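You operate a simulated robot arm through the tools that you are given. There is no shell and no other tool.

You run a simulated robot arm. Do the job below in one go: nothing can be reset, and whatever is moved stays where it is left.

TASK
Gauge the Run 57 and Lot 57 cores, then hold the Run 57 core back at T30.
Fine: leave the gauge in the Lot 57 core; the Run 57 core goes on the pad, the Hold tag beside it; the other cores stay put.
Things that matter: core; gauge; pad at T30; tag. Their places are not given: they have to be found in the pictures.

It is judged by the outcome, as a careful person would: the job done as asked, and still so three seconds after it is handed in. It fails if anything else is knocked over, pushed out of place, dropped, spilled or broken.

THE ROBOT
A 6-joint arm with a two-finger gripper, fixed in place. Base frame: the origin is at the foot of the arm, x ahead of it, y to its left, z up; the work surface is at about z = 0.72. Units: m, rad, N and s.
With the tool pointing down near the work surface it reaches from about 0.3 to 0.74 m from the base axis. Its first joint turns from -2.897 to 2.897 rad. Payload 1.57 kg.
The tool frame sits at the grasp point between the pads (the TCP): z along the fingers, y along the line on which they close. The tips reach 0.021 m beyond it. Largest opening 0.07 m; the body of the gripper starts 0.05 m behind the TCP.
Orientation is that of the tool frame in the base frame, as a unit quaternion [x, y, z, w]. With the fingers straight down and closing along the base's y, the tool's x points along the base's -x, its y along +y and its z along -z.

THE INTERFACE
- The arm moves only by the tool arm_command. Its argument "deltas" is a list of rows, each an object of numbers (a shift or turn left out is 0, a gripper value left out holds the last): "x", "y", "z": the shift along the base's x, y, z in m; "wx", "wy", "wz": the turn, a rotation vector about the base's x, y, z in rad; "gripper": the closure in counts, from 0 (fully open) to 255 (shut). In form: [{"x": .., "y": .., "z": .., "wx": .., "wy": .., "wz": .., "gripper": ..}, ...]. A call has 1 to 20 rows; each row is the pose to reach, as a shift and turn from the pose commanded when the call began. A row lasts 0.2 s, in which the tool goes at most 0.05 m and 0.15 rad; a call with a longer step from one row to the next is refused whole, and so is a gripper value outside its range. Where a pose cannot be reached the arm comes as near as it can. A force on the tool above 40 N (or 10 N above the force at the start of the call, whichever is more), or a blocked arm, ends the call early, and 0.2 s more pass. Each finger halts on what it meets, pressing with about 23 N; the grip force reading is that of the motor and also rises with nothing between the fingers. The clock runs only during rows and for 0.2 s after the last one: add rows that repeat a pose to give the fingers time. It gives the time, the measured TCP pose, the force on the tool (base axes), the opening and the grip force at its end, in the units of the frame above (readings bear some noise), with the torque about the TCP (base axes, N m) and any sound that the robot's microphone picked up.
- Cameras (640 x 400 px; columns grow to the right, rows downward): "scene" is fixed at [0.0483, -0.6501, 1.3172]; the picture's right is [0.79, -0.62, 0.00], its down [-0.22, -0.28, -0.93] and it looks along [0.58, 0.73, -0.36] (base axes); focal length 327 px, centre (320, 200). "wrist" rides on the gripper at [0.079, 0.004, -0.081] in the tool frame; the picture's right is [-0.05, 1.00, 0.00], its down [-0.67, -0.04, -0.75] and it looks along [-0.74, -0.04, 0.67] (tool axes); focal length 256 px, centre (320, 200).
- get_image(camera): a new picture of that camera. The clock stands still meanwhile.
- locate(camera, pixels): for up to 12 pixels [column, row] of the newest picture of that camera ("zoom" is the newest enlarged one), the place [x, y, z] in the base frame of the surface seen there, good to about 0.002 m. The clock stands still meanwhile.
- zoom(camera, box): a new picture of the part [left, top, right, bottom] of that camera's present view, enlarged. The clock stands still meanwhile.
- finish_job(): hands the job in; it is judged then, once.

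Leave the gripper open and the arm clear of the work at the hand-in unless told otherwise.

The tools are called after ">>>" as a command line: name --argument value ..., lists and objects as JSON in quotes. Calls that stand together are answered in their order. arm_command: Moves the arm, as the interface text tells. Its arguments: {"type":"object","properties":{"deltas":{"type":"array"}},"required":["deltas"]} The other tools are called the same way: get_image (camera) takes a picture; locate (camera, pixels) gives the place of the surface under pixels of a picture; zoom (camera, box) takes an enlarged picture of a part of a camera's view; finish_job () hands the job in.

At the start:

```text
clock: 0.0
tool_pos: [0.4136, 0.0784, 1.0602]
ee_rot: [0.001, 1.0, 0.0, 0.0]
wrist_force: [0.6, 0.5, -0.2]
torque: [0.0, 0.02, -0.02]
finger_gap: 0.0698
gripper_force: 0.1
```

scene: 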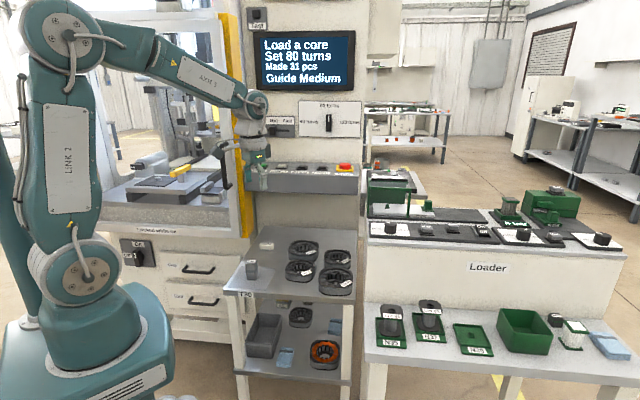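
wrist: 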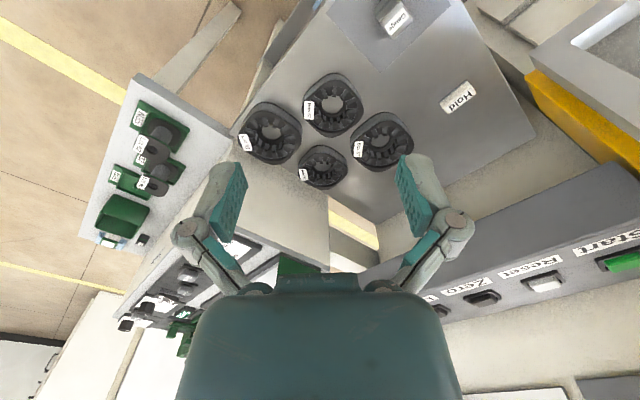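

I see a trolley with four ring-shaped cores (wrist view around 270,130; 333,105; 322,167; 382,138), a "Hold" tag at (458,97), and green pads with T labels on a side table. I'll zoom in to read the labels.

>>> zoom --camera "wrist" --box '[230, 60, 430, 200]'

>>> zoom --camera "wrist" --box '[80, 70, 240, 250]'

>>> zoom --camera "scene" --box '[360, 290, 640, 370]'

>>> zoom --camera "scene" --box '[220, 220, 370, 390]'

>>> zoom --camera "scene" --box '[230, 10, 370, 200]'

>>> zoom --camera "scene" --box '[350, 160, 640, 280]'

```text
2.86 times, centred on (330, 130) of wrist
```

zoom: 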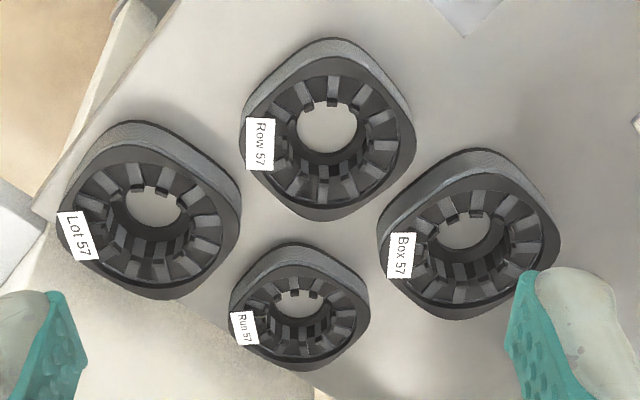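

```text
2.22 times, centred on (160, 160) of wrist
```

zoom: 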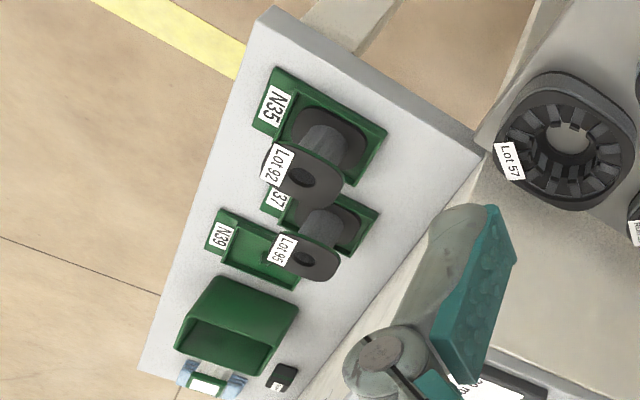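

```text
2.29 times, centred on (500, 330) of scene
```

zoom: 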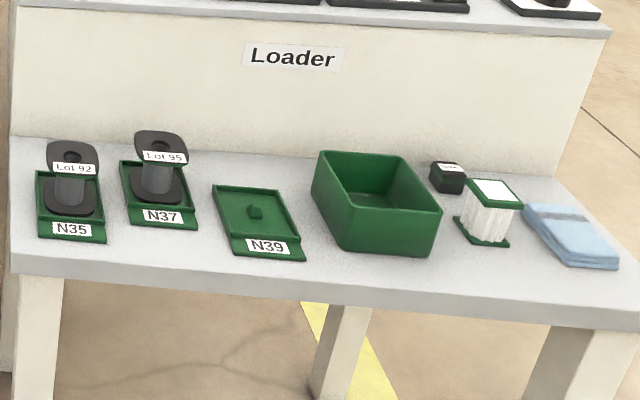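

```text
2.35 times, centred on (295, 305) of scene
```

zoom: 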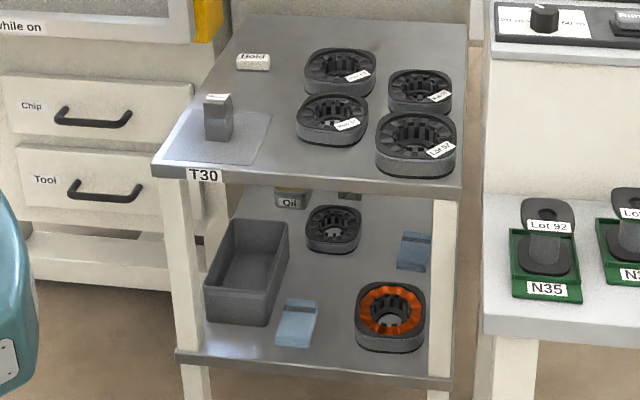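

```text
2.11 times, centred on (300, 105) of scene
```

zoom: 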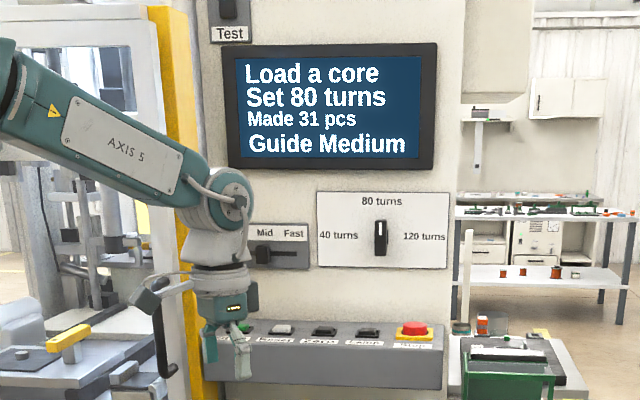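

```text
2.21 times, centred on (495, 220) of scene
```

zoom: 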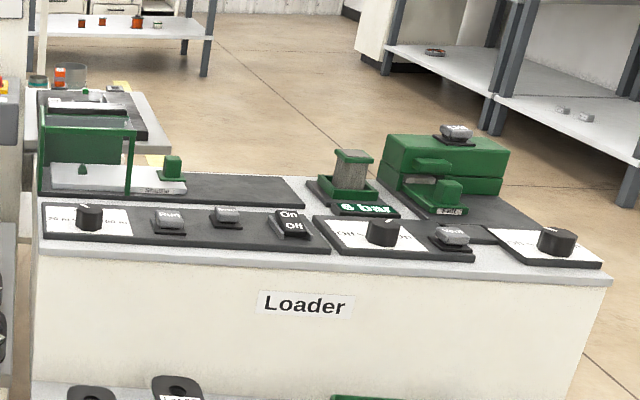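

The gauge seems to be the small grey block at scene (250,268), standing on the pad by the label T30; the Hold tag lies at (264,245). I'll look closer at each.

>>> zoom --camera "scene" --box '[220, 230, 290, 300]'

>>> zoom --camera "scene" --box '[280, 230, 365, 305]'

>>> zoom --camera "wrist" --box '[330, 0, 530, 130]'

```text
5.71 times, centred on (255, 265) of scene
```

zoom: 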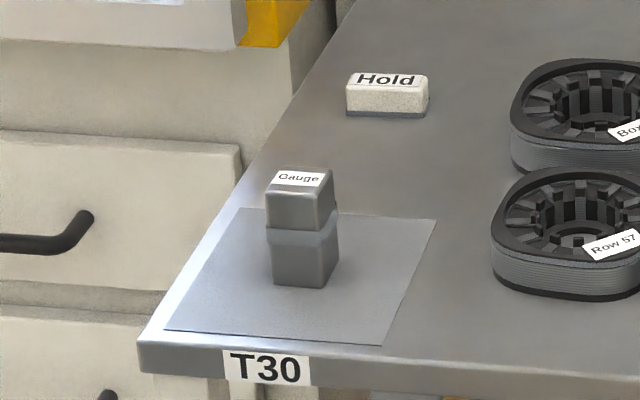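

```text
5.33 times, centred on (322, 268) of scene
```

zoom: 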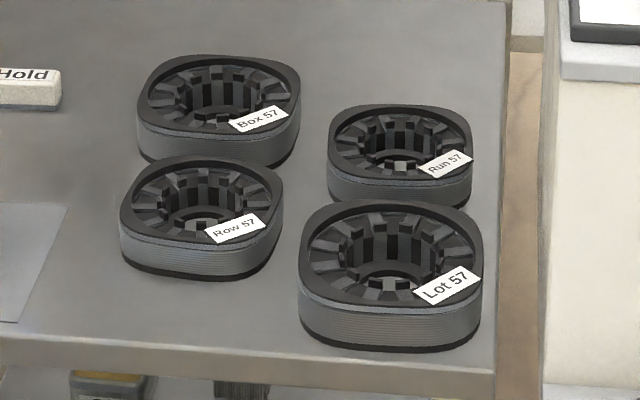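

```text
3.08 times, centred on (430, 65) of wrist
```

zoom: 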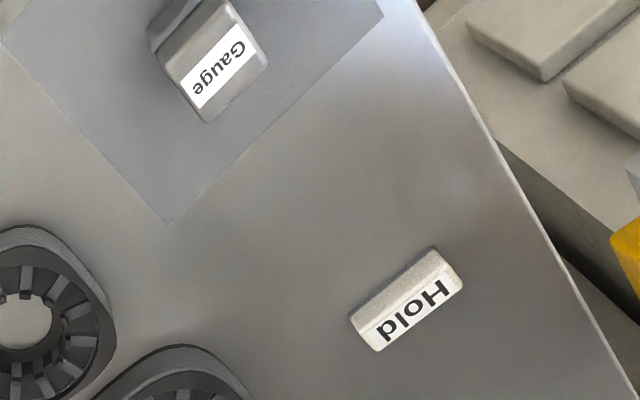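

Now I'll measure: the gauge top (wrist zoom ~ (215,70)), the Hold tag, pad corners, then the cores.

>>> locate --camera "zoom" --pixels '[[180, 65], [228, 2], [267, 60], [208, 120], [350, 315], [432, 248], [462, 285], [378, 350], [168, 222], [383, 14], [5, 40], [300, 250]]'

>>> locate --camera "wrist" --pixels '[[270, 130], [333, 105], [322, 167], [382, 138], [393, 18], [458, 97], [305, 60], [438, 180], [517, 110], [300, 100], [440, 20]]'

>>> locate --camera "scene" --pixels '[[250, 262], [252, 272], [251, 279], [240, 285], [264, 245], [262, 290], [288, 262], [330, 350], [330, 303], [300, 230]]'

```text
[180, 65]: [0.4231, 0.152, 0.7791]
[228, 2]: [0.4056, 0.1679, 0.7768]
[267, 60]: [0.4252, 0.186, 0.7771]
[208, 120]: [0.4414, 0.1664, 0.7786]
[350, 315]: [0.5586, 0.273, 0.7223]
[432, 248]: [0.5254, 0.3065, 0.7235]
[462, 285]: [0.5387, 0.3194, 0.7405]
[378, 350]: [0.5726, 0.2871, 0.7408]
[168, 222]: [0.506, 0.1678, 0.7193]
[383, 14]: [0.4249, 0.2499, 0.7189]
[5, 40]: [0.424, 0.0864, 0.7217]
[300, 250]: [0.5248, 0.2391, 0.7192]
```

```text
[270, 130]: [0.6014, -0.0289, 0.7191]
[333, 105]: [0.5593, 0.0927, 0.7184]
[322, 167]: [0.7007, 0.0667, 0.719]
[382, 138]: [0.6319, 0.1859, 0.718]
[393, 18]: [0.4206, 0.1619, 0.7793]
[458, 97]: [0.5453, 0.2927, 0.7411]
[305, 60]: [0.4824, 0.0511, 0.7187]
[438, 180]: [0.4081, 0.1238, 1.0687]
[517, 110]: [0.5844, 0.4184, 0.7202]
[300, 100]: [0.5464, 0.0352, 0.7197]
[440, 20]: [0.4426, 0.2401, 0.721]
```

```text
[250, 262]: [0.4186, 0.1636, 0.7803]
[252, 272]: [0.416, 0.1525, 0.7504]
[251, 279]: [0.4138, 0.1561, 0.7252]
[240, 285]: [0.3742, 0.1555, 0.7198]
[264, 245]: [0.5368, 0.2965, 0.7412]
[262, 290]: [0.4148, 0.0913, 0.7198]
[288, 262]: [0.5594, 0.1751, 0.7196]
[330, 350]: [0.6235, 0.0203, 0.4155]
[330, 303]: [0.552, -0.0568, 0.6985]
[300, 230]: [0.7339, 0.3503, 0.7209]
```

The pad is a 45°-turned square of about 0.115 m centred near (0.4245, 0.168) with the gauge standing on its middle. Next I'll zoom on the cores and measure their outer and bore sizes.

>>> zoom --camera "wrist" --box '[290, 130, 360, 200]'

>>> locate --camera "zoom" --pixels '[[97, 255], [250, 130], [410, 270], [260, 390], [230, 240], [320, 250], [265, 205], [275, 340], [150, 190], [360, 190], [140, 340], [370, 360]]'

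>>> zoom --camera "wrist" --box '[230, 90, 310, 170]'

>>> locate --camera "zoom" --pixels '[[97, 255], [250, 130], [410, 270], [260, 390], [230, 240], [320, 250], [265, 205], [275, 340], [150, 190], [360, 190], [140, 340], [370, 360]]'

```text
5.71 times, centred on (325, 165) of wrist
```

zoom: 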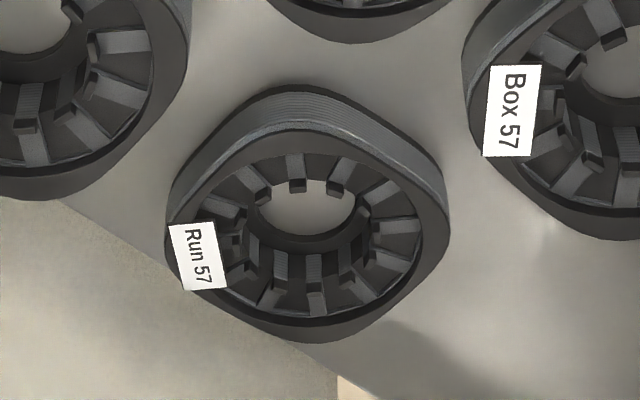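

```text
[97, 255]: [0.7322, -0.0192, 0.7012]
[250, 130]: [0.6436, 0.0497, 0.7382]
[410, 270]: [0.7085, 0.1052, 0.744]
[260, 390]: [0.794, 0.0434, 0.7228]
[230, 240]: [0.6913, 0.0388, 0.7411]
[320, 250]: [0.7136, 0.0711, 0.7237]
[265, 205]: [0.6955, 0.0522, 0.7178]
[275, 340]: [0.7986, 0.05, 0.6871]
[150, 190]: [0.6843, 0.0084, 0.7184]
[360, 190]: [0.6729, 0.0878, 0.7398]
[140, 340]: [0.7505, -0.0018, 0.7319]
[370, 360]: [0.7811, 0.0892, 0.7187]
```

```text
5.00 times, centred on (270, 130) of wrist
```

zoom: 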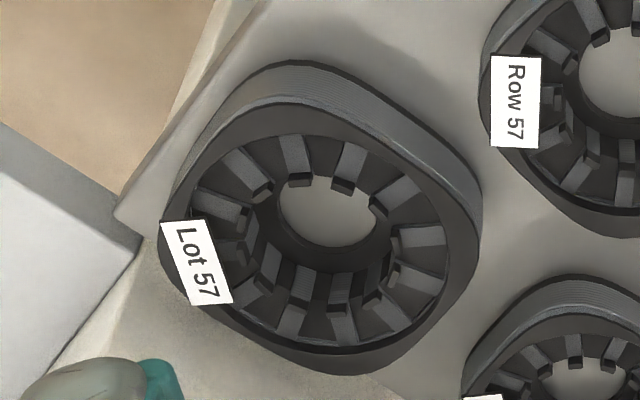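

```text
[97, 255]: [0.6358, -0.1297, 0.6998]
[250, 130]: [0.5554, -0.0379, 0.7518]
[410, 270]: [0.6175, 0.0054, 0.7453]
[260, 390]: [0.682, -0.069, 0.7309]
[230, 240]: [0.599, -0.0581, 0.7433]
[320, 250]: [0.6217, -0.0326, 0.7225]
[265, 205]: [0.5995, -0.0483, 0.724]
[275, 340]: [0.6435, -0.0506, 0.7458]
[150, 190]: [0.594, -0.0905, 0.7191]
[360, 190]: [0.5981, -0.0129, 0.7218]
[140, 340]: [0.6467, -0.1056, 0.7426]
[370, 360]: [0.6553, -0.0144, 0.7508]
```

I'll take accurate rim points for the Run 57 core (wrist zoom), then for Lot 57.

>>> zoom --camera "wrist" --box '[290, 130, 360, 200]'

>>> locate --camera "zoom" --pixels '[[175, 222], [443, 225], [297, 134], [320, 322], [213, 178], [395, 170], [230, 298], [405, 285], [310, 210], [270, 202], [352, 200], [316, 240]]'

>>> zoom --camera "wrist" --box '[230, 90, 310, 170]'

>>> locate --camera "zoom" --pixels '[[165, 222], [473, 228], [292, 110], [340, 355], [210, 150], [400, 150], [250, 325], [430, 310], [325, 210], [280, 208], [375, 200], [300, 180]]'

```text
5.71 times, centred on (325, 165) of wrist
```

zoom: 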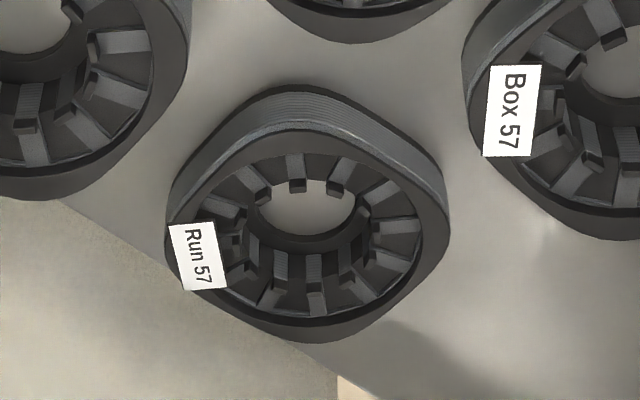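

```text
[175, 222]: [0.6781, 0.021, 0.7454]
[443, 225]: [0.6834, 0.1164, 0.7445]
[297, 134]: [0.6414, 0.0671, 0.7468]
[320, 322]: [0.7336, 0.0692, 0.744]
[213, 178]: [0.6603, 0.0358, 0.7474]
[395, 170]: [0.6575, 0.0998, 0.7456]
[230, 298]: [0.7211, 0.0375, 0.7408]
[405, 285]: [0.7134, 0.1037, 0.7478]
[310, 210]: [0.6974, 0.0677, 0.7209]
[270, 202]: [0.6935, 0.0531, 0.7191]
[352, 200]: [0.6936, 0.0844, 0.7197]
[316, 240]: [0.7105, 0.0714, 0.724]
```

```text
5.00 times, centred on (270, 130) of wrist
```

zoom: 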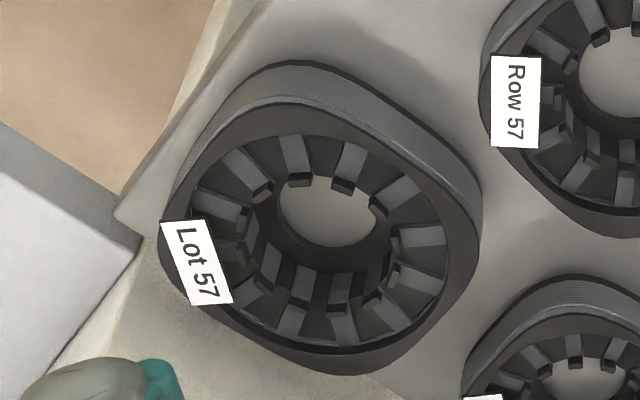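

```text
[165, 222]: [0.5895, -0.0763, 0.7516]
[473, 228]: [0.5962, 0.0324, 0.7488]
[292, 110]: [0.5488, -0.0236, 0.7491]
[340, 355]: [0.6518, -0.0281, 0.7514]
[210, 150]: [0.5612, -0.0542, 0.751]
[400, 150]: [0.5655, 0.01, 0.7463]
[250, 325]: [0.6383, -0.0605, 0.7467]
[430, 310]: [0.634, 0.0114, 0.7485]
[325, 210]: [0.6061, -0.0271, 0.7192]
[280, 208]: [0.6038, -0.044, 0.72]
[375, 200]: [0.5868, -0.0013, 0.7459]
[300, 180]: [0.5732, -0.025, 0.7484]
```

Cores are about 0.085 m across flats (wider than the gripper), so they'll need a grip over the wall: one finger in the bore, one outside. I'll locate the surrounding fixtures (console at scene (300,178), cart edges, loader) to know what to keep clear of.

>>> locate --camera "scene" --pixels '[[300, 175], [262, 190], [358, 190], [300, 192], [240, 120], [222, 292], [360, 300], [355, 240], [262, 228], [390, 225], [400, 310], [245, 190]]'

>>> locate --camera "wrist" --pixels '[[480, 280], [620, 180], [560, 100], [350, 230], [350, 190], [250, 200], [600, 60], [200, 330], [135, 75], [370, 250], [330, 195], [470, 10]]'

```text
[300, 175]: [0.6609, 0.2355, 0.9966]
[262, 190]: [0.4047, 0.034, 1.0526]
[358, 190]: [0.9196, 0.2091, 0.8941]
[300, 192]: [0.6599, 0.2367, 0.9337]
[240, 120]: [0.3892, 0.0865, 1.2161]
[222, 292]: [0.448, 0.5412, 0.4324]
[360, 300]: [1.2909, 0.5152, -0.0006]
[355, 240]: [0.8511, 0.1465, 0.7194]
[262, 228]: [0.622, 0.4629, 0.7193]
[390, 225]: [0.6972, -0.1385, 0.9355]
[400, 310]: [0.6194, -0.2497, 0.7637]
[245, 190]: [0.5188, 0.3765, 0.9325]
```

```text
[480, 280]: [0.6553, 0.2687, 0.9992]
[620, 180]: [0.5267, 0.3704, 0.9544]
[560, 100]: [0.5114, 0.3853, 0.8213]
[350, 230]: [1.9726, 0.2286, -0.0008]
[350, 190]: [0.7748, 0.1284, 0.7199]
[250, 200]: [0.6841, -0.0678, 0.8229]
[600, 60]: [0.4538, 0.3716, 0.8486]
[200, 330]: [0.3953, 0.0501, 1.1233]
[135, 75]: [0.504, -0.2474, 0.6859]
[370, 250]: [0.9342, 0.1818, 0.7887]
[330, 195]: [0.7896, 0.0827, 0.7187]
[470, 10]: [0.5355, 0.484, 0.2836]
```

The console front plane is roughly x+y≈0.896 with its underside around z 0.93; the cores lie 0.1 m or more in front of it. I'll turn the tool +45° to line up with the cart and move above the gauge to view it closely.

>>> arm_command --deltas '[{"x": 0.002, "y": 0.015, "z": -0.03, "wz": 0.131, "gripper": 0}, {"x": 0.004, "y": 0.03, "z": -0.06, "wz": 0.262}, {"x": 0.006, "y": 0.045, "z": -0.09, "wz": 0.393}, {"x": 0.008, "y": 0.06, "z": -0.12, "wz": 0.524}, {"x": 0.01, "y": 0.075, "z": -0.15, "wz": 0.655}, {"x": 0.0104, "y": 0.0896, "z": -0.18, "wz": 0.785}, {"x": 0.0104, "y": 0.0896, "z": -0.18, "wz": 0.785}]'

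>>> get_image --camera "wrist"

>>> get_image --camera "scene"

```text
clock: 1.6
tool_pos: [0.424, 0.1671, 0.8797]
ee_rot: [-0.384, 0.923, 0.0, 0.0]
wrist_force: [0.2, 0.0, 0.3]
torque: [0.03, 0.01, -0.02]
finger_gap: 0.0701
gripper_force: 0.1
```

```text
taken
```

wrist: 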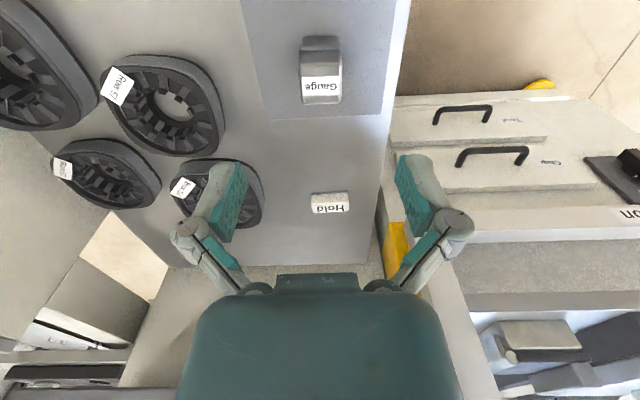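

```text
taken
```

scene: 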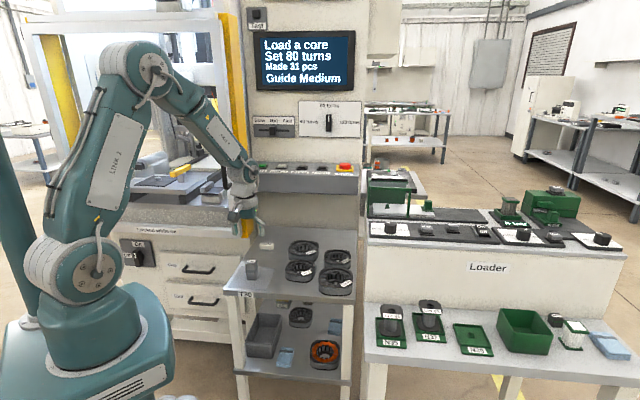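

The wrist picture is upside-down relative to the world (top = near/low). The gauge is at (320,72). I'll zoom in on it and the Hold tag.

>>> zoom --camera "wrist" --box '[270, 20, 370, 120]'

>>> locate --camera "zoom" --pixels '[[195, 120], [445, 120], [210, 330], [455, 330], [325, 150], [325, 500], [215, 530], [460, 530], [200, 280], [470, 280], [330, 60], [330, 420]]'

>>> zoom --camera "wrist" --box '[0, 30, 280, 240]'

```text
4.00 times, centred on (320, 70) of wrist
```

zoom: 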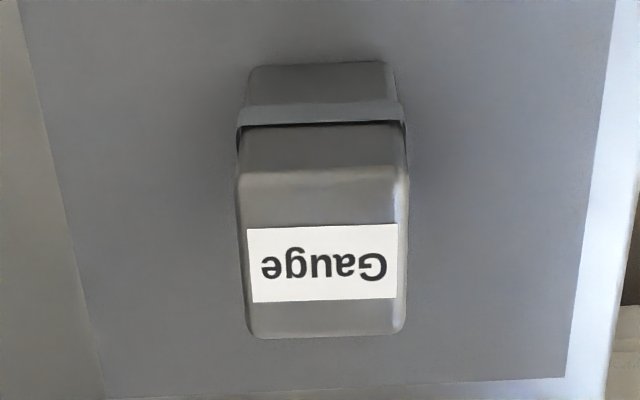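

```text
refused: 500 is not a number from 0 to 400
```

```text
1.90 times, centred on (140, 135) of wrist
```

zoom: 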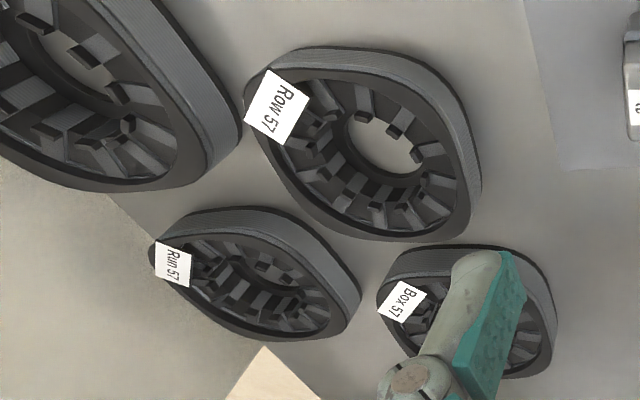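

Now measuring gauge points: top-face corners, collar and foot.

>>> zoom --camera "wrist" --box '[270, 20, 370, 120]'

>>> locate --camera "zoom" --pixels '[[246, 185], [402, 185], [252, 330], [400, 328], [322, 200], [322, 325], [320, 130], [320, 112], [320, 105], [320, 68], [320, 62], [320, 160]]'

>>> locate --camera "wrist" --pixels '[[312, 195], [346, 193], [312, 212], [349, 212], [330, 203], [330, 194], [245, 3], [272, 118], [382, 115], [365, 200]]'

```text
4.00 times, centred on (320, 70) of wrist
```

zoom: 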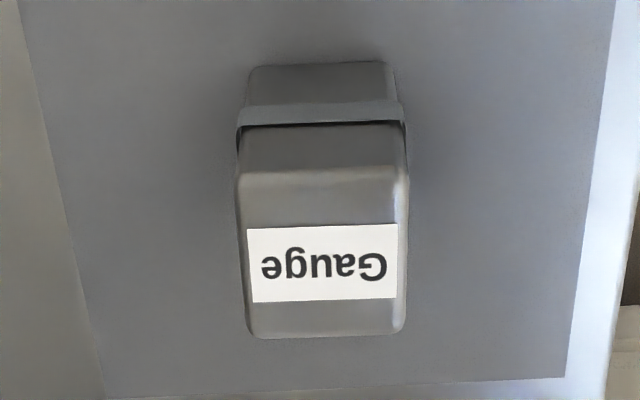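

```text
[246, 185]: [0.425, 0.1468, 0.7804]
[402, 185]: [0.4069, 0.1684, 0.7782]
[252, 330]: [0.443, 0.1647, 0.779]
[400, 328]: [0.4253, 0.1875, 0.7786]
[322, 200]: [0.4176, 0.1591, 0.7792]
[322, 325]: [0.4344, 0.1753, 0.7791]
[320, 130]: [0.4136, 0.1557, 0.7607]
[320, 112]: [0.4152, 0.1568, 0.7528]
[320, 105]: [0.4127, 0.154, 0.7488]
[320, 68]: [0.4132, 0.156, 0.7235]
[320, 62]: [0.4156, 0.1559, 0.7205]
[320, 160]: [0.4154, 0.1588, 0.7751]
```

```text
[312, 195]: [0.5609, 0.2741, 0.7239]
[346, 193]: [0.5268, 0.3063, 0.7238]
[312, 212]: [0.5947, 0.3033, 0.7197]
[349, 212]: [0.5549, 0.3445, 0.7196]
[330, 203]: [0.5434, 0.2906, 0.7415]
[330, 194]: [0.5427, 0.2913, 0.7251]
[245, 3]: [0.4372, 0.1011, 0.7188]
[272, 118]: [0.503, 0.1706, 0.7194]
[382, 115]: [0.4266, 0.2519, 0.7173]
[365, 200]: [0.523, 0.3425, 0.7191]
```

The gauge is about 0.026 m square, 0.059 m tall (z 0.72–0.779), with a thin collar at about z 0.75, standing with its sides along the 45° directions, centre ≈(0.425,0.167). Next I move over toward the Lot and Run cores to measure their bores.

>>> arm_command --deltas '[{"x": 0.02, "y": -0.03, "z": 0.02}, {"x": 0.04, "y": -0.065, "z": 0.03}, {"x": 0.06, "y": -0.1, "z": 0.03}, {"x": 0.08, "y": -0.14, "z": 0.03}, {"x": 0.1, "y": -0.18, "z": 0.03}, {"x": 0.12, "y": -0.205, "z": 0.03}, {"x": 0.136, "y": -0.217, "z": 0.03}, {"x": 0.136, "y": -0.217, "z": 0.03}]'

>>> get_image --camera "wrist"

```text
clock: 3.4
tool_pos: [0.559, -0.0514, 0.909]
ee_rot: [-0.382, 0.924, 0.0, -0.001]
wrist_force: [0.1, 0.6, -0.3]
torque: [-0.02, 0.0, -0.02]
finger_gap: 0.0701
gripper_force: 0.0
```

```text
taken
```

wrist: 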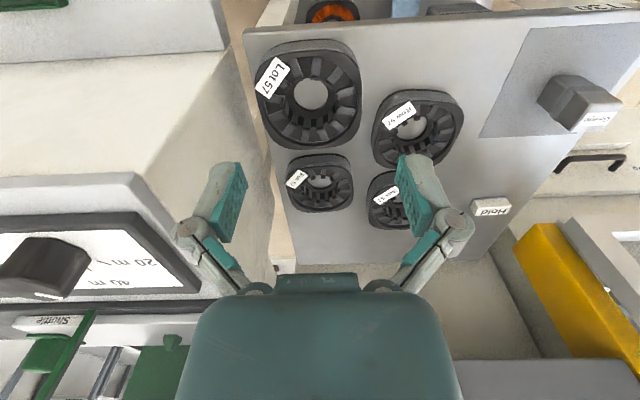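

Both cores are well in view: Lot 57 at (308,93), Run 57 at (320,183). Zooming on each to measure.

>>> zoom --camera "wrist" --box '[280, 143, 360, 223]'

>>> zoom --camera "wrist" --box '[250, 35, 370, 155]'

```text
5.00 times, centred on (320, 183) of wrist
```

zoom: 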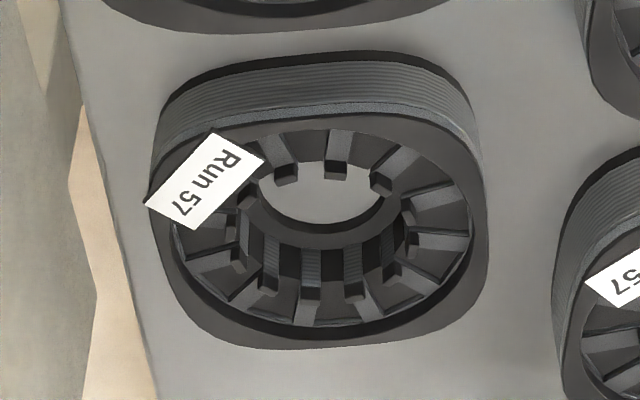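

```text
3.33 times, centred on (310, 95) of wrist
```

zoom: 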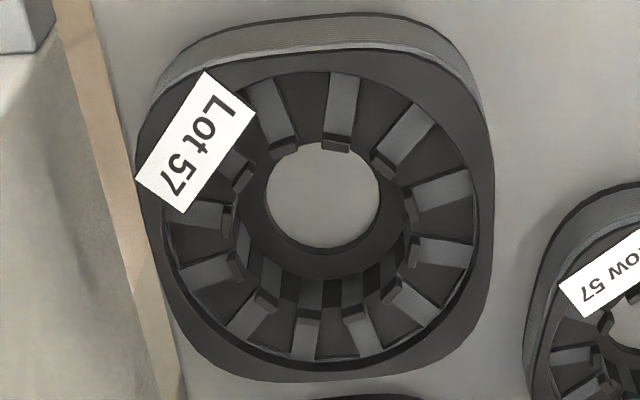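

Measuring Lot 57's tooth tips and bottom hole first (newest zoom), then Run's.

>>> locate --camera "zoom" --pixels '[[336, 136], [280, 143], [231, 205], [236, 248], [262, 288], [312, 311], [354, 308], [390, 282], [416, 238], [413, 200], [268, 200], [378, 195]]'

>>> locate --camera "zoom" --pixels '[[320, 243], [325, 145], [140, 160], [485, 150], [310, 70], [300, 375], [160, 80], [440, 75], [200, 340], [440, 340], [310, 260], [310, 340]]'

>>> zoom --camera "wrist" --box '[280, 143, 360, 223]'

>>> locate --camera "zoom" --pixels '[[336, 160], [286, 165], [240, 190], [235, 222], [238, 258], [265, 278], [310, 287], [355, 283], [392, 265], [410, 235], [405, 208], [380, 172]]'

>>> locate --camera "zoom" --pixels '[[325, 218], [262, 195], [390, 190], [155, 170], [485, 190], [325, 115], [320, 340], [180, 290], [465, 270], [330, 240], [310, 312], [230, 130]]'

```text
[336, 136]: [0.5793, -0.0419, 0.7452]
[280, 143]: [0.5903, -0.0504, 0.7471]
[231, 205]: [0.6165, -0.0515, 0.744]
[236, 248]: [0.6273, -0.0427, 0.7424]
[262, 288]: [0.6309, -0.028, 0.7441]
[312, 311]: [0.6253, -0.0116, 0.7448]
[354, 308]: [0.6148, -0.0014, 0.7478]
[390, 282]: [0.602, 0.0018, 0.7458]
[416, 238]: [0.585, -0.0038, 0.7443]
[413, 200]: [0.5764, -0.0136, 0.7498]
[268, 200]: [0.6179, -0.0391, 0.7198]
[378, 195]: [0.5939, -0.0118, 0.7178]
```

```text
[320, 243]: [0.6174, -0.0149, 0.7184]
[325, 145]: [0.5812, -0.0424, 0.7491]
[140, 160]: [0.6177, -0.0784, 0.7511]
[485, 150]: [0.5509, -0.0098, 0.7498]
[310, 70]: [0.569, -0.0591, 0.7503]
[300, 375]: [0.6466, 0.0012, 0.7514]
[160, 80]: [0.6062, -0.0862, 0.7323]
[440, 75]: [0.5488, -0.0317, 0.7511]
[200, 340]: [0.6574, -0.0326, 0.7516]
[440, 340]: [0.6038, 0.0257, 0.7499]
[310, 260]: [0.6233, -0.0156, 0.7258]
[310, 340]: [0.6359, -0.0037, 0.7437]
```

```text
5.00 times, centred on (320, 183) of wrist
```

zoom: 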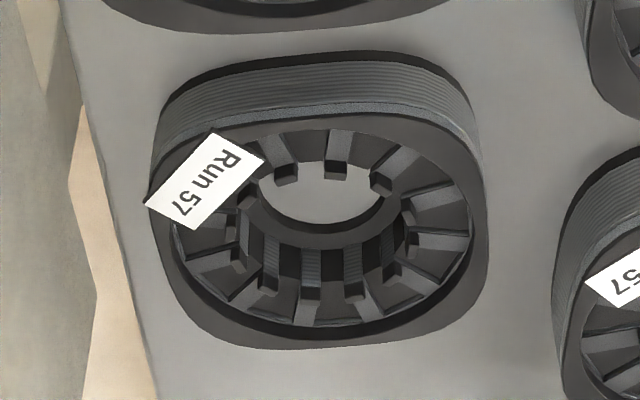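

```text
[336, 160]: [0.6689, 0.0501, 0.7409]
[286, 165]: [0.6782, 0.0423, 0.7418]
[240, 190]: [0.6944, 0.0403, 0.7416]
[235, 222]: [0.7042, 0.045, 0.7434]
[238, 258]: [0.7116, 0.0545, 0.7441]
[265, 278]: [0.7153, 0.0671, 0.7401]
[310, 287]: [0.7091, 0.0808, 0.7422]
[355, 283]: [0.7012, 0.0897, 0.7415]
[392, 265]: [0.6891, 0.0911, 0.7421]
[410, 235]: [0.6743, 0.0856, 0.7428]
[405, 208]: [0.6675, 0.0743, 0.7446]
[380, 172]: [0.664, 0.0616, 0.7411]
```

```text
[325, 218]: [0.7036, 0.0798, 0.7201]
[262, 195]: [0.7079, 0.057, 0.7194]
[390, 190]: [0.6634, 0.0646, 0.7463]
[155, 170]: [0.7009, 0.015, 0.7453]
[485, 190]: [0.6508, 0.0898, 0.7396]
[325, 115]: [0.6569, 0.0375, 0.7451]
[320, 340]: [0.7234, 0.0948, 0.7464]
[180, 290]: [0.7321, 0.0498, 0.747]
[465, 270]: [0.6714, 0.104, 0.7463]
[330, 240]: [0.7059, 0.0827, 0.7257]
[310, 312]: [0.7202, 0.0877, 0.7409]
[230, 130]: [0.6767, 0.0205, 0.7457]
```

Run's bore: centre ≈(0.690, 0.065), tooth circle ≈0.050 m, bottom hole ≈0.040 m. Lot's: centre ≈(0.602,-0.027), tooth circle ≈0.056 m, bottom hole ≈0.04 m. The gauge (≈0.026 m square) should drop into both. I go back above the gauge with the fingers open.

>>> arm_command --deltas '[{"x": -0.02, "y": 0.03, "gripper": 0}, {"x": -0.045, "y": 0.068}, {"x": -0.07, "y": 0.106}, {"x": -0.095, "y": 0.146}, {"x": -0.115, "y": 0.184, "z": -0.01}, {"x": -0.13, "y": 0.208, "z": -0.03}, {"x": -0.135, "y": 0.216, "z": -0.06}, {"x": -0.135, "y": 0.216, "z": -0.08}, {"x": -0.135, "y": 0.216, "z": -0.08}]'

>>> get_image --camera "wrist"

```text
clock: 5.4
tool_pos: [0.4242, 0.1665, 0.8303]
ee_rot: [-0.382, 0.924, 0.0, 0.0]
wrist_force: [-1.1, 0.3, 0.2]
torque: [0.02, 0.02, -0.02]
finger_gap: 0.0703
gripper_force: 0.1
```

```text
taken
```

wrist: 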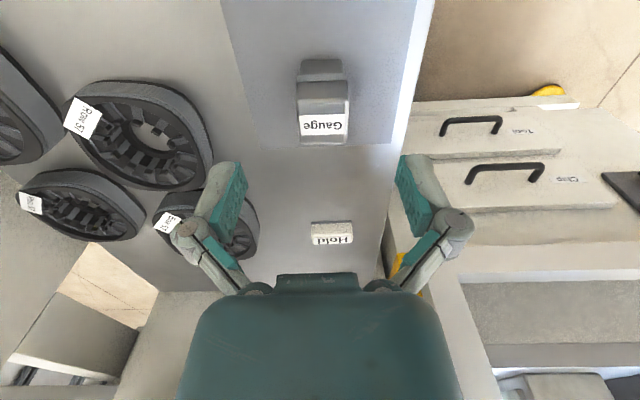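

The gauge sits centrally between the fingers in the picture. I check its top position again before descending.

>>> zoom --camera "wrist" --box '[270, 50, 370, 150]'

>>> locate --camera "wrist" --pixels '[[300, 106], [346, 105], [303, 140], [345, 140], [298, 98], [349, 98], [303, 80], [344, 79], [323, 92], [323, 85], [323, 70], [323, 63]]'

```text
4.00 times, centred on (320, 100) of wrist
```

zoom: 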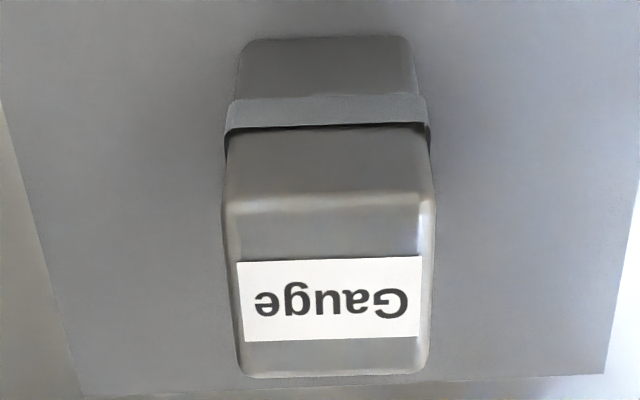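

```text
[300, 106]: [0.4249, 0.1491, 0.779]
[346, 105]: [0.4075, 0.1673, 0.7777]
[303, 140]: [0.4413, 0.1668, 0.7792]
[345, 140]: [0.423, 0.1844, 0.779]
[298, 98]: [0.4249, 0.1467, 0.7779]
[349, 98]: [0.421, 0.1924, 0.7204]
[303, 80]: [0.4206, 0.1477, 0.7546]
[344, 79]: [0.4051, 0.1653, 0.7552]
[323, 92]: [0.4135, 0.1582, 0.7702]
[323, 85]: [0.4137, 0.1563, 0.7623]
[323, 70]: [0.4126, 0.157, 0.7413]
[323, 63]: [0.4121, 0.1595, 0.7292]
```

Centred: the gauge top's centre (0.4242,0.1669) matches the tool (0.4242,0.1665). I descend to TCP z≈0.777 (tips just above the collar), then close.

>>> arm_command --deltas '[{"z": -0.02}, {"z": -0.04}, {"z": -0.053}, {"z": -0.053}, {"z": -0.053, "gripper": 255}, {"z": -0.053, "gripper": 255}, {"z": -0.053, "gripper": 255}, {"z": -0.053, "gripper": 255}]'

>>> get_image --camera "wrist"

```text
clock: 7.2
tool_pos: [0.425, 0.1663, 0.7773]
ee_rot: [-0.382, 0.924, -0.001, 0.001]
wrist_force: [-0.3, 2.2, 15.6]
torque: [0.12, -0.04, 0.06]
finger_gap: 0.0299
gripper_force: 22.9
```

```text
taken
```

wrist: 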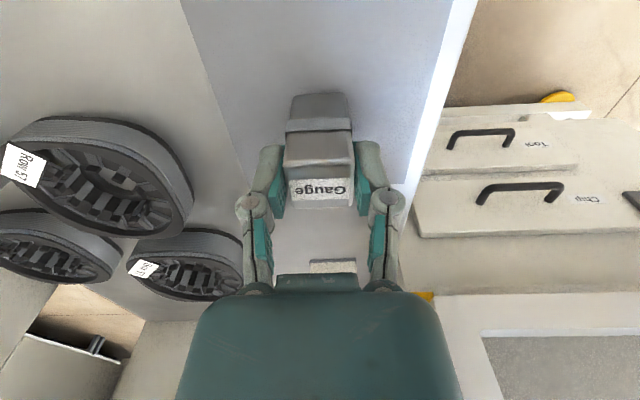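

The grip closed at a gap of 0.030 but with 15.6 N up on the tool, so the tips probably press on the collar. I'll open a little, rise 4 mm and grip again.

>>> arm_command --deltas '[{"gripper": 60}, {"gripper": 60}, {"z": 0.004, "gripper": 60}, {"z": 0.004, "gripper": 60}, {"z": 0.004, "gripper": 255}, {"z": 0.004, "gripper": 255}, {"z": 0.004, "gripper": 255}]'

>>> get_image --camera "wrist"

```text
clock: 8.8
tool_pos: [0.423, 0.166, 0.7808]
ee_rot: [-0.383, 0.924, 0.0, -0.001]
wrist_force: [-2.3, -0.9, 9.4]
torque: [-0.1, 0.04, 0.01]
finger_gap: 0.0298
gripper_force: 23.2
```

```text
taken
```

wrist: 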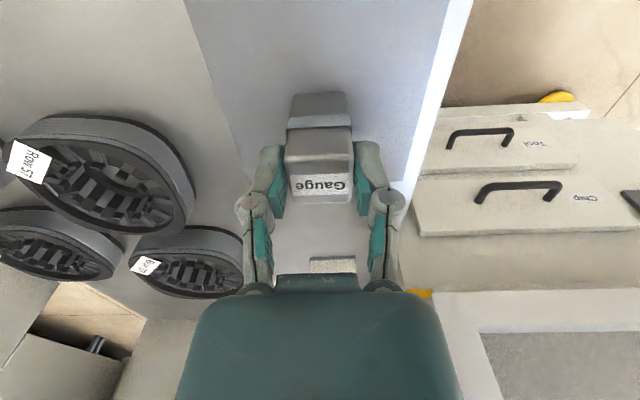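

Same gap 0.030, so that is the width of the upper part; the grip is firm. Now I lift the gauge straight up and check.

>>> arm_command --deltas '[{"z": 0.015}, {"z": 0.04}, {"z": 0.075}, {"z": 0.1}, {"z": 0.1}]'

>>> get_image --camera "wrist"

>>> zoom --camera "scene" --box '[200, 160, 360, 300]'

```text
clock: 10.0
tool_pos: [0.425, 0.166, 0.8817]
ee_rot: [-0.383, 0.924, 0.001, -0.001]
wrist_force: [0.5, 0.6, -2.1]
torque: [-0.02, 0.02, -0.05]
finger_gap: 0.0298
gripper_force: 23.1
```

```text
taken
```

wrist: 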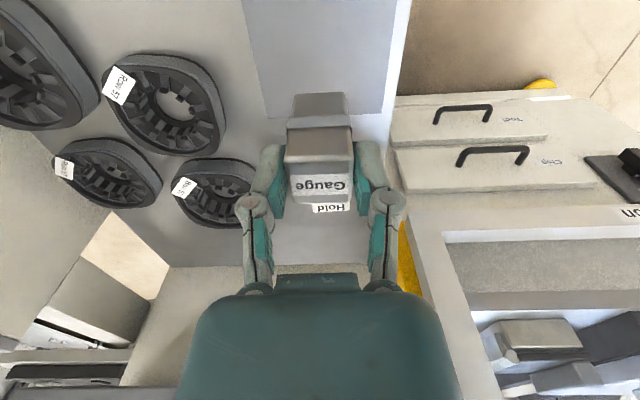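

```text
2.86 times, centred on (280, 230) of scene
```

zoom: 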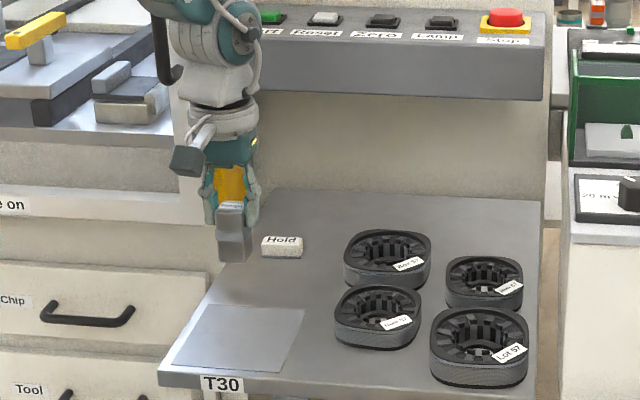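

The gauge is held cleanly. I'll zoom to measure the lower end's width versus collar, as the bottom hole is about 0.04 m across.

>>> zoom --camera "wrist" --box '[270, 80, 370, 220]'

>>> locate --camera "wrist" --pixels '[[297, 100], [342, 99], [292, 120], [347, 118], [288, 128], [350, 126], [287, 150], [352, 148], [320, 96], [320, 118], [320, 122], [320, 127]]'

>>> zoom --camera "scene" --box '[260, 220, 300, 260]'

>>> zoom --camera "scene" --box '[262, 215, 302, 265]'

```text
2.86 times, centred on (320, 150) of wrist
```

zoom: 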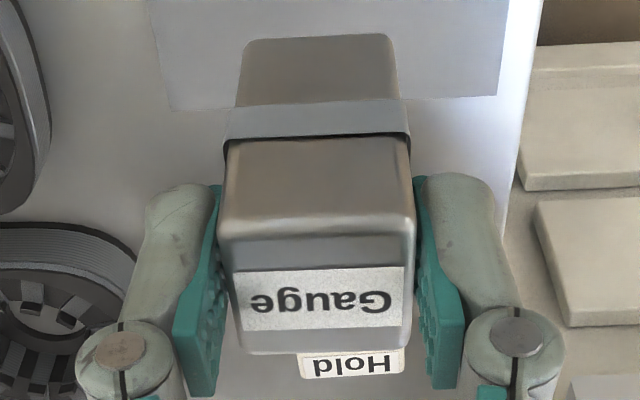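

```text
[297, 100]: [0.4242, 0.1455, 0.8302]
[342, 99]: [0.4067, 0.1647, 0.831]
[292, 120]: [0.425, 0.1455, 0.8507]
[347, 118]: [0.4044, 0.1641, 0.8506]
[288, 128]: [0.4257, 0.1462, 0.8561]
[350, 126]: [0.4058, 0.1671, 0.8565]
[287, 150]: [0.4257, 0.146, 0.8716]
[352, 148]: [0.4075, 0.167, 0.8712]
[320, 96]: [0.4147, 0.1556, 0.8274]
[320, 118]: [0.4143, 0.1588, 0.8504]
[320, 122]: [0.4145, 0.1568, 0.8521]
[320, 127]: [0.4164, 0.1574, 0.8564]
```

```text
10.00 times, centred on (280, 240) of scene
```

zoom: 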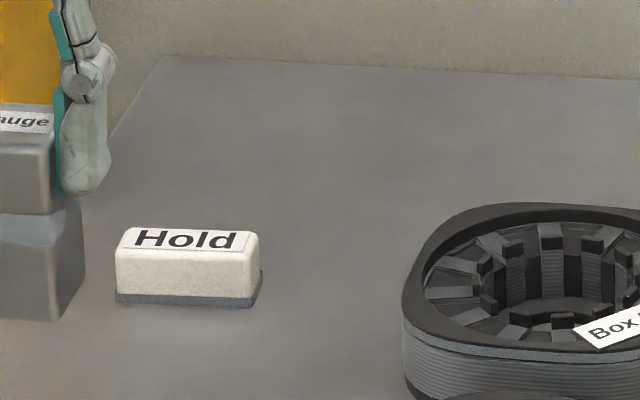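

```text
8.00 times, centred on (282, 240) of scene
```

zoom: 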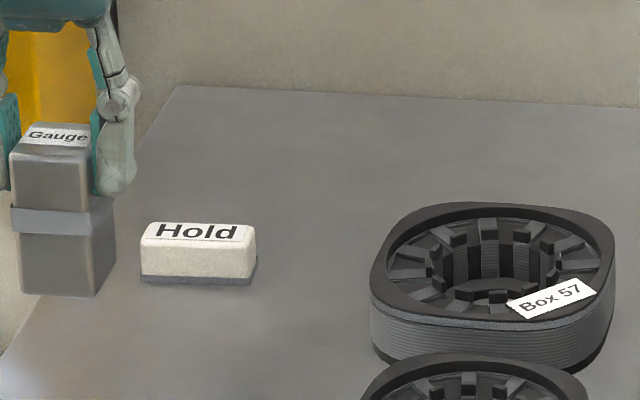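

I'll double-check the Run core's bore centre from this different viewpoint (it's at (107,172) in the wrist view).

>>> zoom --camera "wrist" --box '[50, 130, 170, 215]'

>>> zoom --camera "scene" --box '[315, 240, 360, 275]'

```text
4.71 times, centred on (110, 172) of wrist
```

zoom: 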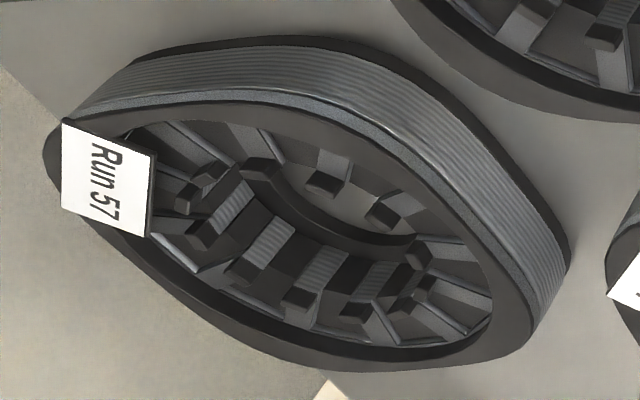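

```text
11.43 times, centred on (338, 258) of scene
```

zoom: 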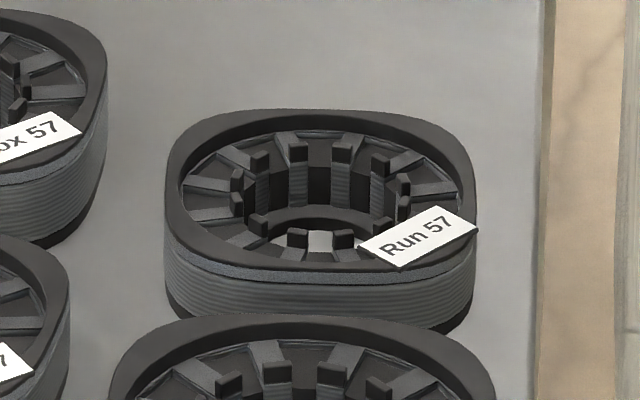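

Measuring Run's lug tips and rim edges from the scene camera as an independent check.

>>> locate --camera "zoom" --pixels '[[261, 156], [299, 150], [342, 150], [380, 160], [403, 182], [237, 180], [239, 205], [258, 222], [297, 238], [343, 237], [170, 190], [474, 190]]'

>>> locate --camera "zoom" --pixels '[[320, 113], [330, 282], [200, 125], [440, 130], [185, 250], [470, 260], [320, 215], [290, 220], [320, 205], [420, 240], [400, 262], [470, 225]]'

```text
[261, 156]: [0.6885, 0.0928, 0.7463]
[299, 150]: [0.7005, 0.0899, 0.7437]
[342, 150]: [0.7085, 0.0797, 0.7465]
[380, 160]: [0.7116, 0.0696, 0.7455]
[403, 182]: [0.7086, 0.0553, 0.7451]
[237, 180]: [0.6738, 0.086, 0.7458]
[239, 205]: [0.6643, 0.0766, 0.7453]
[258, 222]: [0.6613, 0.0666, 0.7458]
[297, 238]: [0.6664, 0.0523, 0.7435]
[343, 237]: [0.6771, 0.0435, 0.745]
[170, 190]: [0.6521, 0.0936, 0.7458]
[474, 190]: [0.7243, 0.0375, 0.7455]
```

```text
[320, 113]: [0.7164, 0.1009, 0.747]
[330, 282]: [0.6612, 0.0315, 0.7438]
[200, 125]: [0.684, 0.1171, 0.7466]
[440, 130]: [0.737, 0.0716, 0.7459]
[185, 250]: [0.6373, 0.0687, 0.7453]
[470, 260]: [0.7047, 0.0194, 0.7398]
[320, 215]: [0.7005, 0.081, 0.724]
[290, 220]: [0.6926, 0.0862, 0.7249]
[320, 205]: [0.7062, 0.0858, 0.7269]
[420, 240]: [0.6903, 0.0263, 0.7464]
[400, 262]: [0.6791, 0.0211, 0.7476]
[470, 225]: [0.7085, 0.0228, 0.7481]
```

Independent estimates agree on Run's bore centre ≈(0.6885, 0.066), core top z≈0.746. I carry the gauge there at travel height (its bottom about 0.82, 7 cm above the cores).

>>> arm_command --deltas '[{"x": 0.02, "y": -0.0077}, {"x": 0.056, "y": -0.0215}, {"x": 0.095, "y": -0.0364}, {"x": 0.135, "y": -0.0517}, {"x": 0.175, "y": -0.0671}, {"x": 0.212, "y": -0.0813}, {"x": 0.245, "y": -0.0939}, {"x": 0.2635, "y": -0.101}, {"x": 0.2635, "y": -0.101}, {"x": 0.2635, "y": -0.101}]'

>>> get_image --camera "wrist"

>>> get_image --camera "scene"

```text
clock: 12.2
tool_pos: [0.6891, 0.0646, 0.8807]
ee_rot: [-0.382, 0.924, 0.0, 0.0]
wrist_force: [-0.4, 0.2, -2.4]
torque: [0.02, 0.02, -0.02]
finger_gap: 0.0296
gripper_force: 23.4
```

```text
taken
```

wrist: 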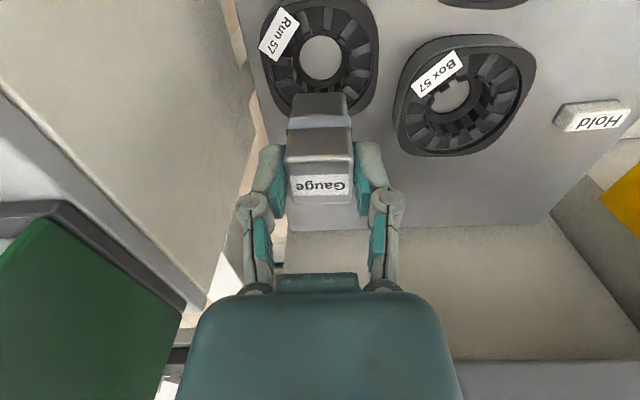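

```text
taken
```

scene: 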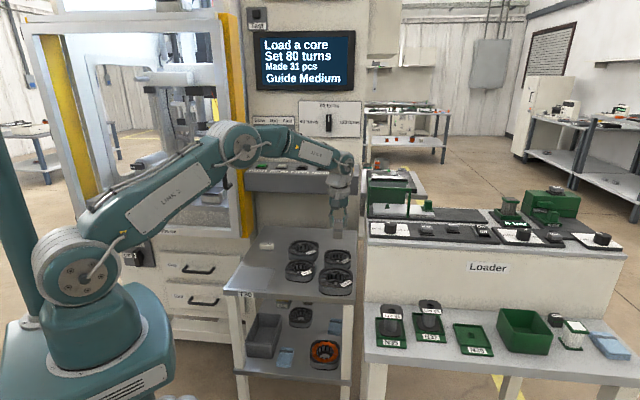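

Now the Run core is seen steeply from above at (320,57); I measure its hole and lugs again from here.

>>> zoom --camera "wrist" --box '[256, 0, 386, 115]'

>>> locate --camera "wrist" --pixels '[[301, 55], [342, 55], [320, 37], [321, 79], [307, 42], [335, 41], [308, 72], [336, 72], [262, 60], [378, 55], [300, 90], [345, 90]]'

```text
3.48 times, centred on (321, 58) of wrist
```

zoom: 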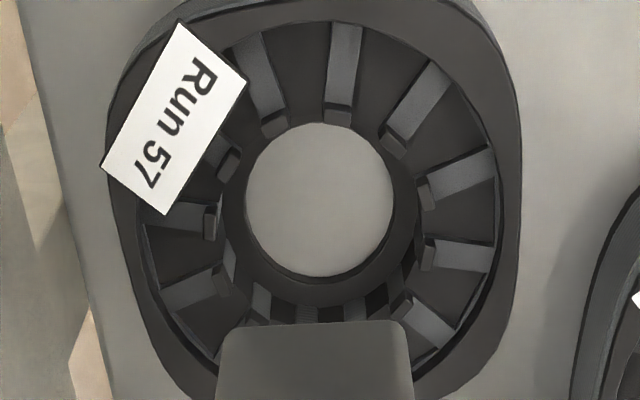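

```text
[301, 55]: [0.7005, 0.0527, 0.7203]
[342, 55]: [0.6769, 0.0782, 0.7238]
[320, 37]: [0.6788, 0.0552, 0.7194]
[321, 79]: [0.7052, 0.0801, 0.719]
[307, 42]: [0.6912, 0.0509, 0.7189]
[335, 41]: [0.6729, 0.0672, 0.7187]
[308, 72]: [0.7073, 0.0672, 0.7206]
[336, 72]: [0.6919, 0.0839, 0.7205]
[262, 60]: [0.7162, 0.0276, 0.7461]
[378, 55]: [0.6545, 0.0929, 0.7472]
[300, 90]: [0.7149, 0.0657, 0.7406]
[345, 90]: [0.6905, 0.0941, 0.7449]
```

Bore centre now reads ≈(0.6905, 0.067); I shift +2 mm in x, +1 mm in y, and lower slowly until the gauge's foot is well inside the bore (TCP ≈0.80), watching the force.

>>> arm_command --deltas '[{"x": 0.002, "y": 0.001, "z": 0}, {"x": 0.002, "y": 0.001, "z": -0.025}, {"x": 0.002, "y": 0.001, "z": -0.05}, {"x": 0.002, "y": 0.001, "z": -0.065}, {"x": 0.002, "y": 0.001, "z": -0.073}, {"x": 0.002, "y": 0.001, "z": -0.08}, {"x": 0.002, "y": 0.001, "z": -0.08}]'

>>> get_image --camera "wrist"

>>> zoom --camera "scene" --box '[290, 200, 380, 300]'

```text
clock: 13.8
tool_pos: [0.6901, 0.0675, 0.8019]
ee_rot: [-0.383, 0.924, 0.0, 0.001]
wrist_force: [-4.6, 2.9, 15.1]
torque: [0.12, 0.11, 0.02]
finger_gap: 0.0298
gripper_force: 22.6
```

```text
taken
```

wrist: 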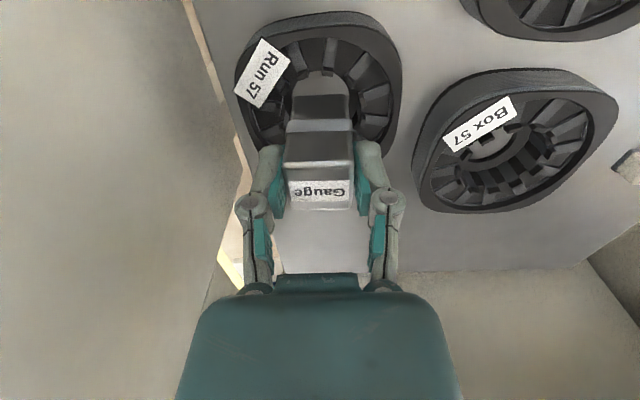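

```text
4.00 times, centred on (335, 250) of scene
```

zoom: 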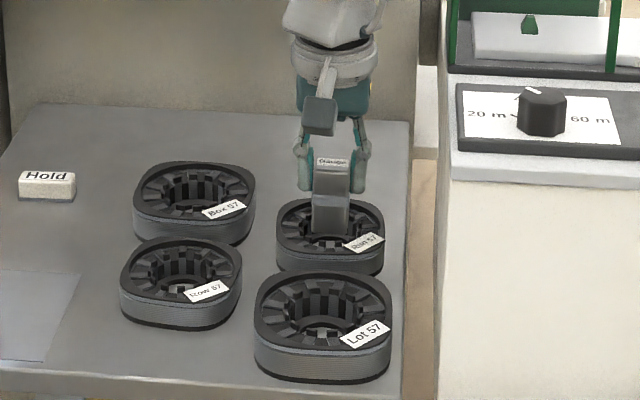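

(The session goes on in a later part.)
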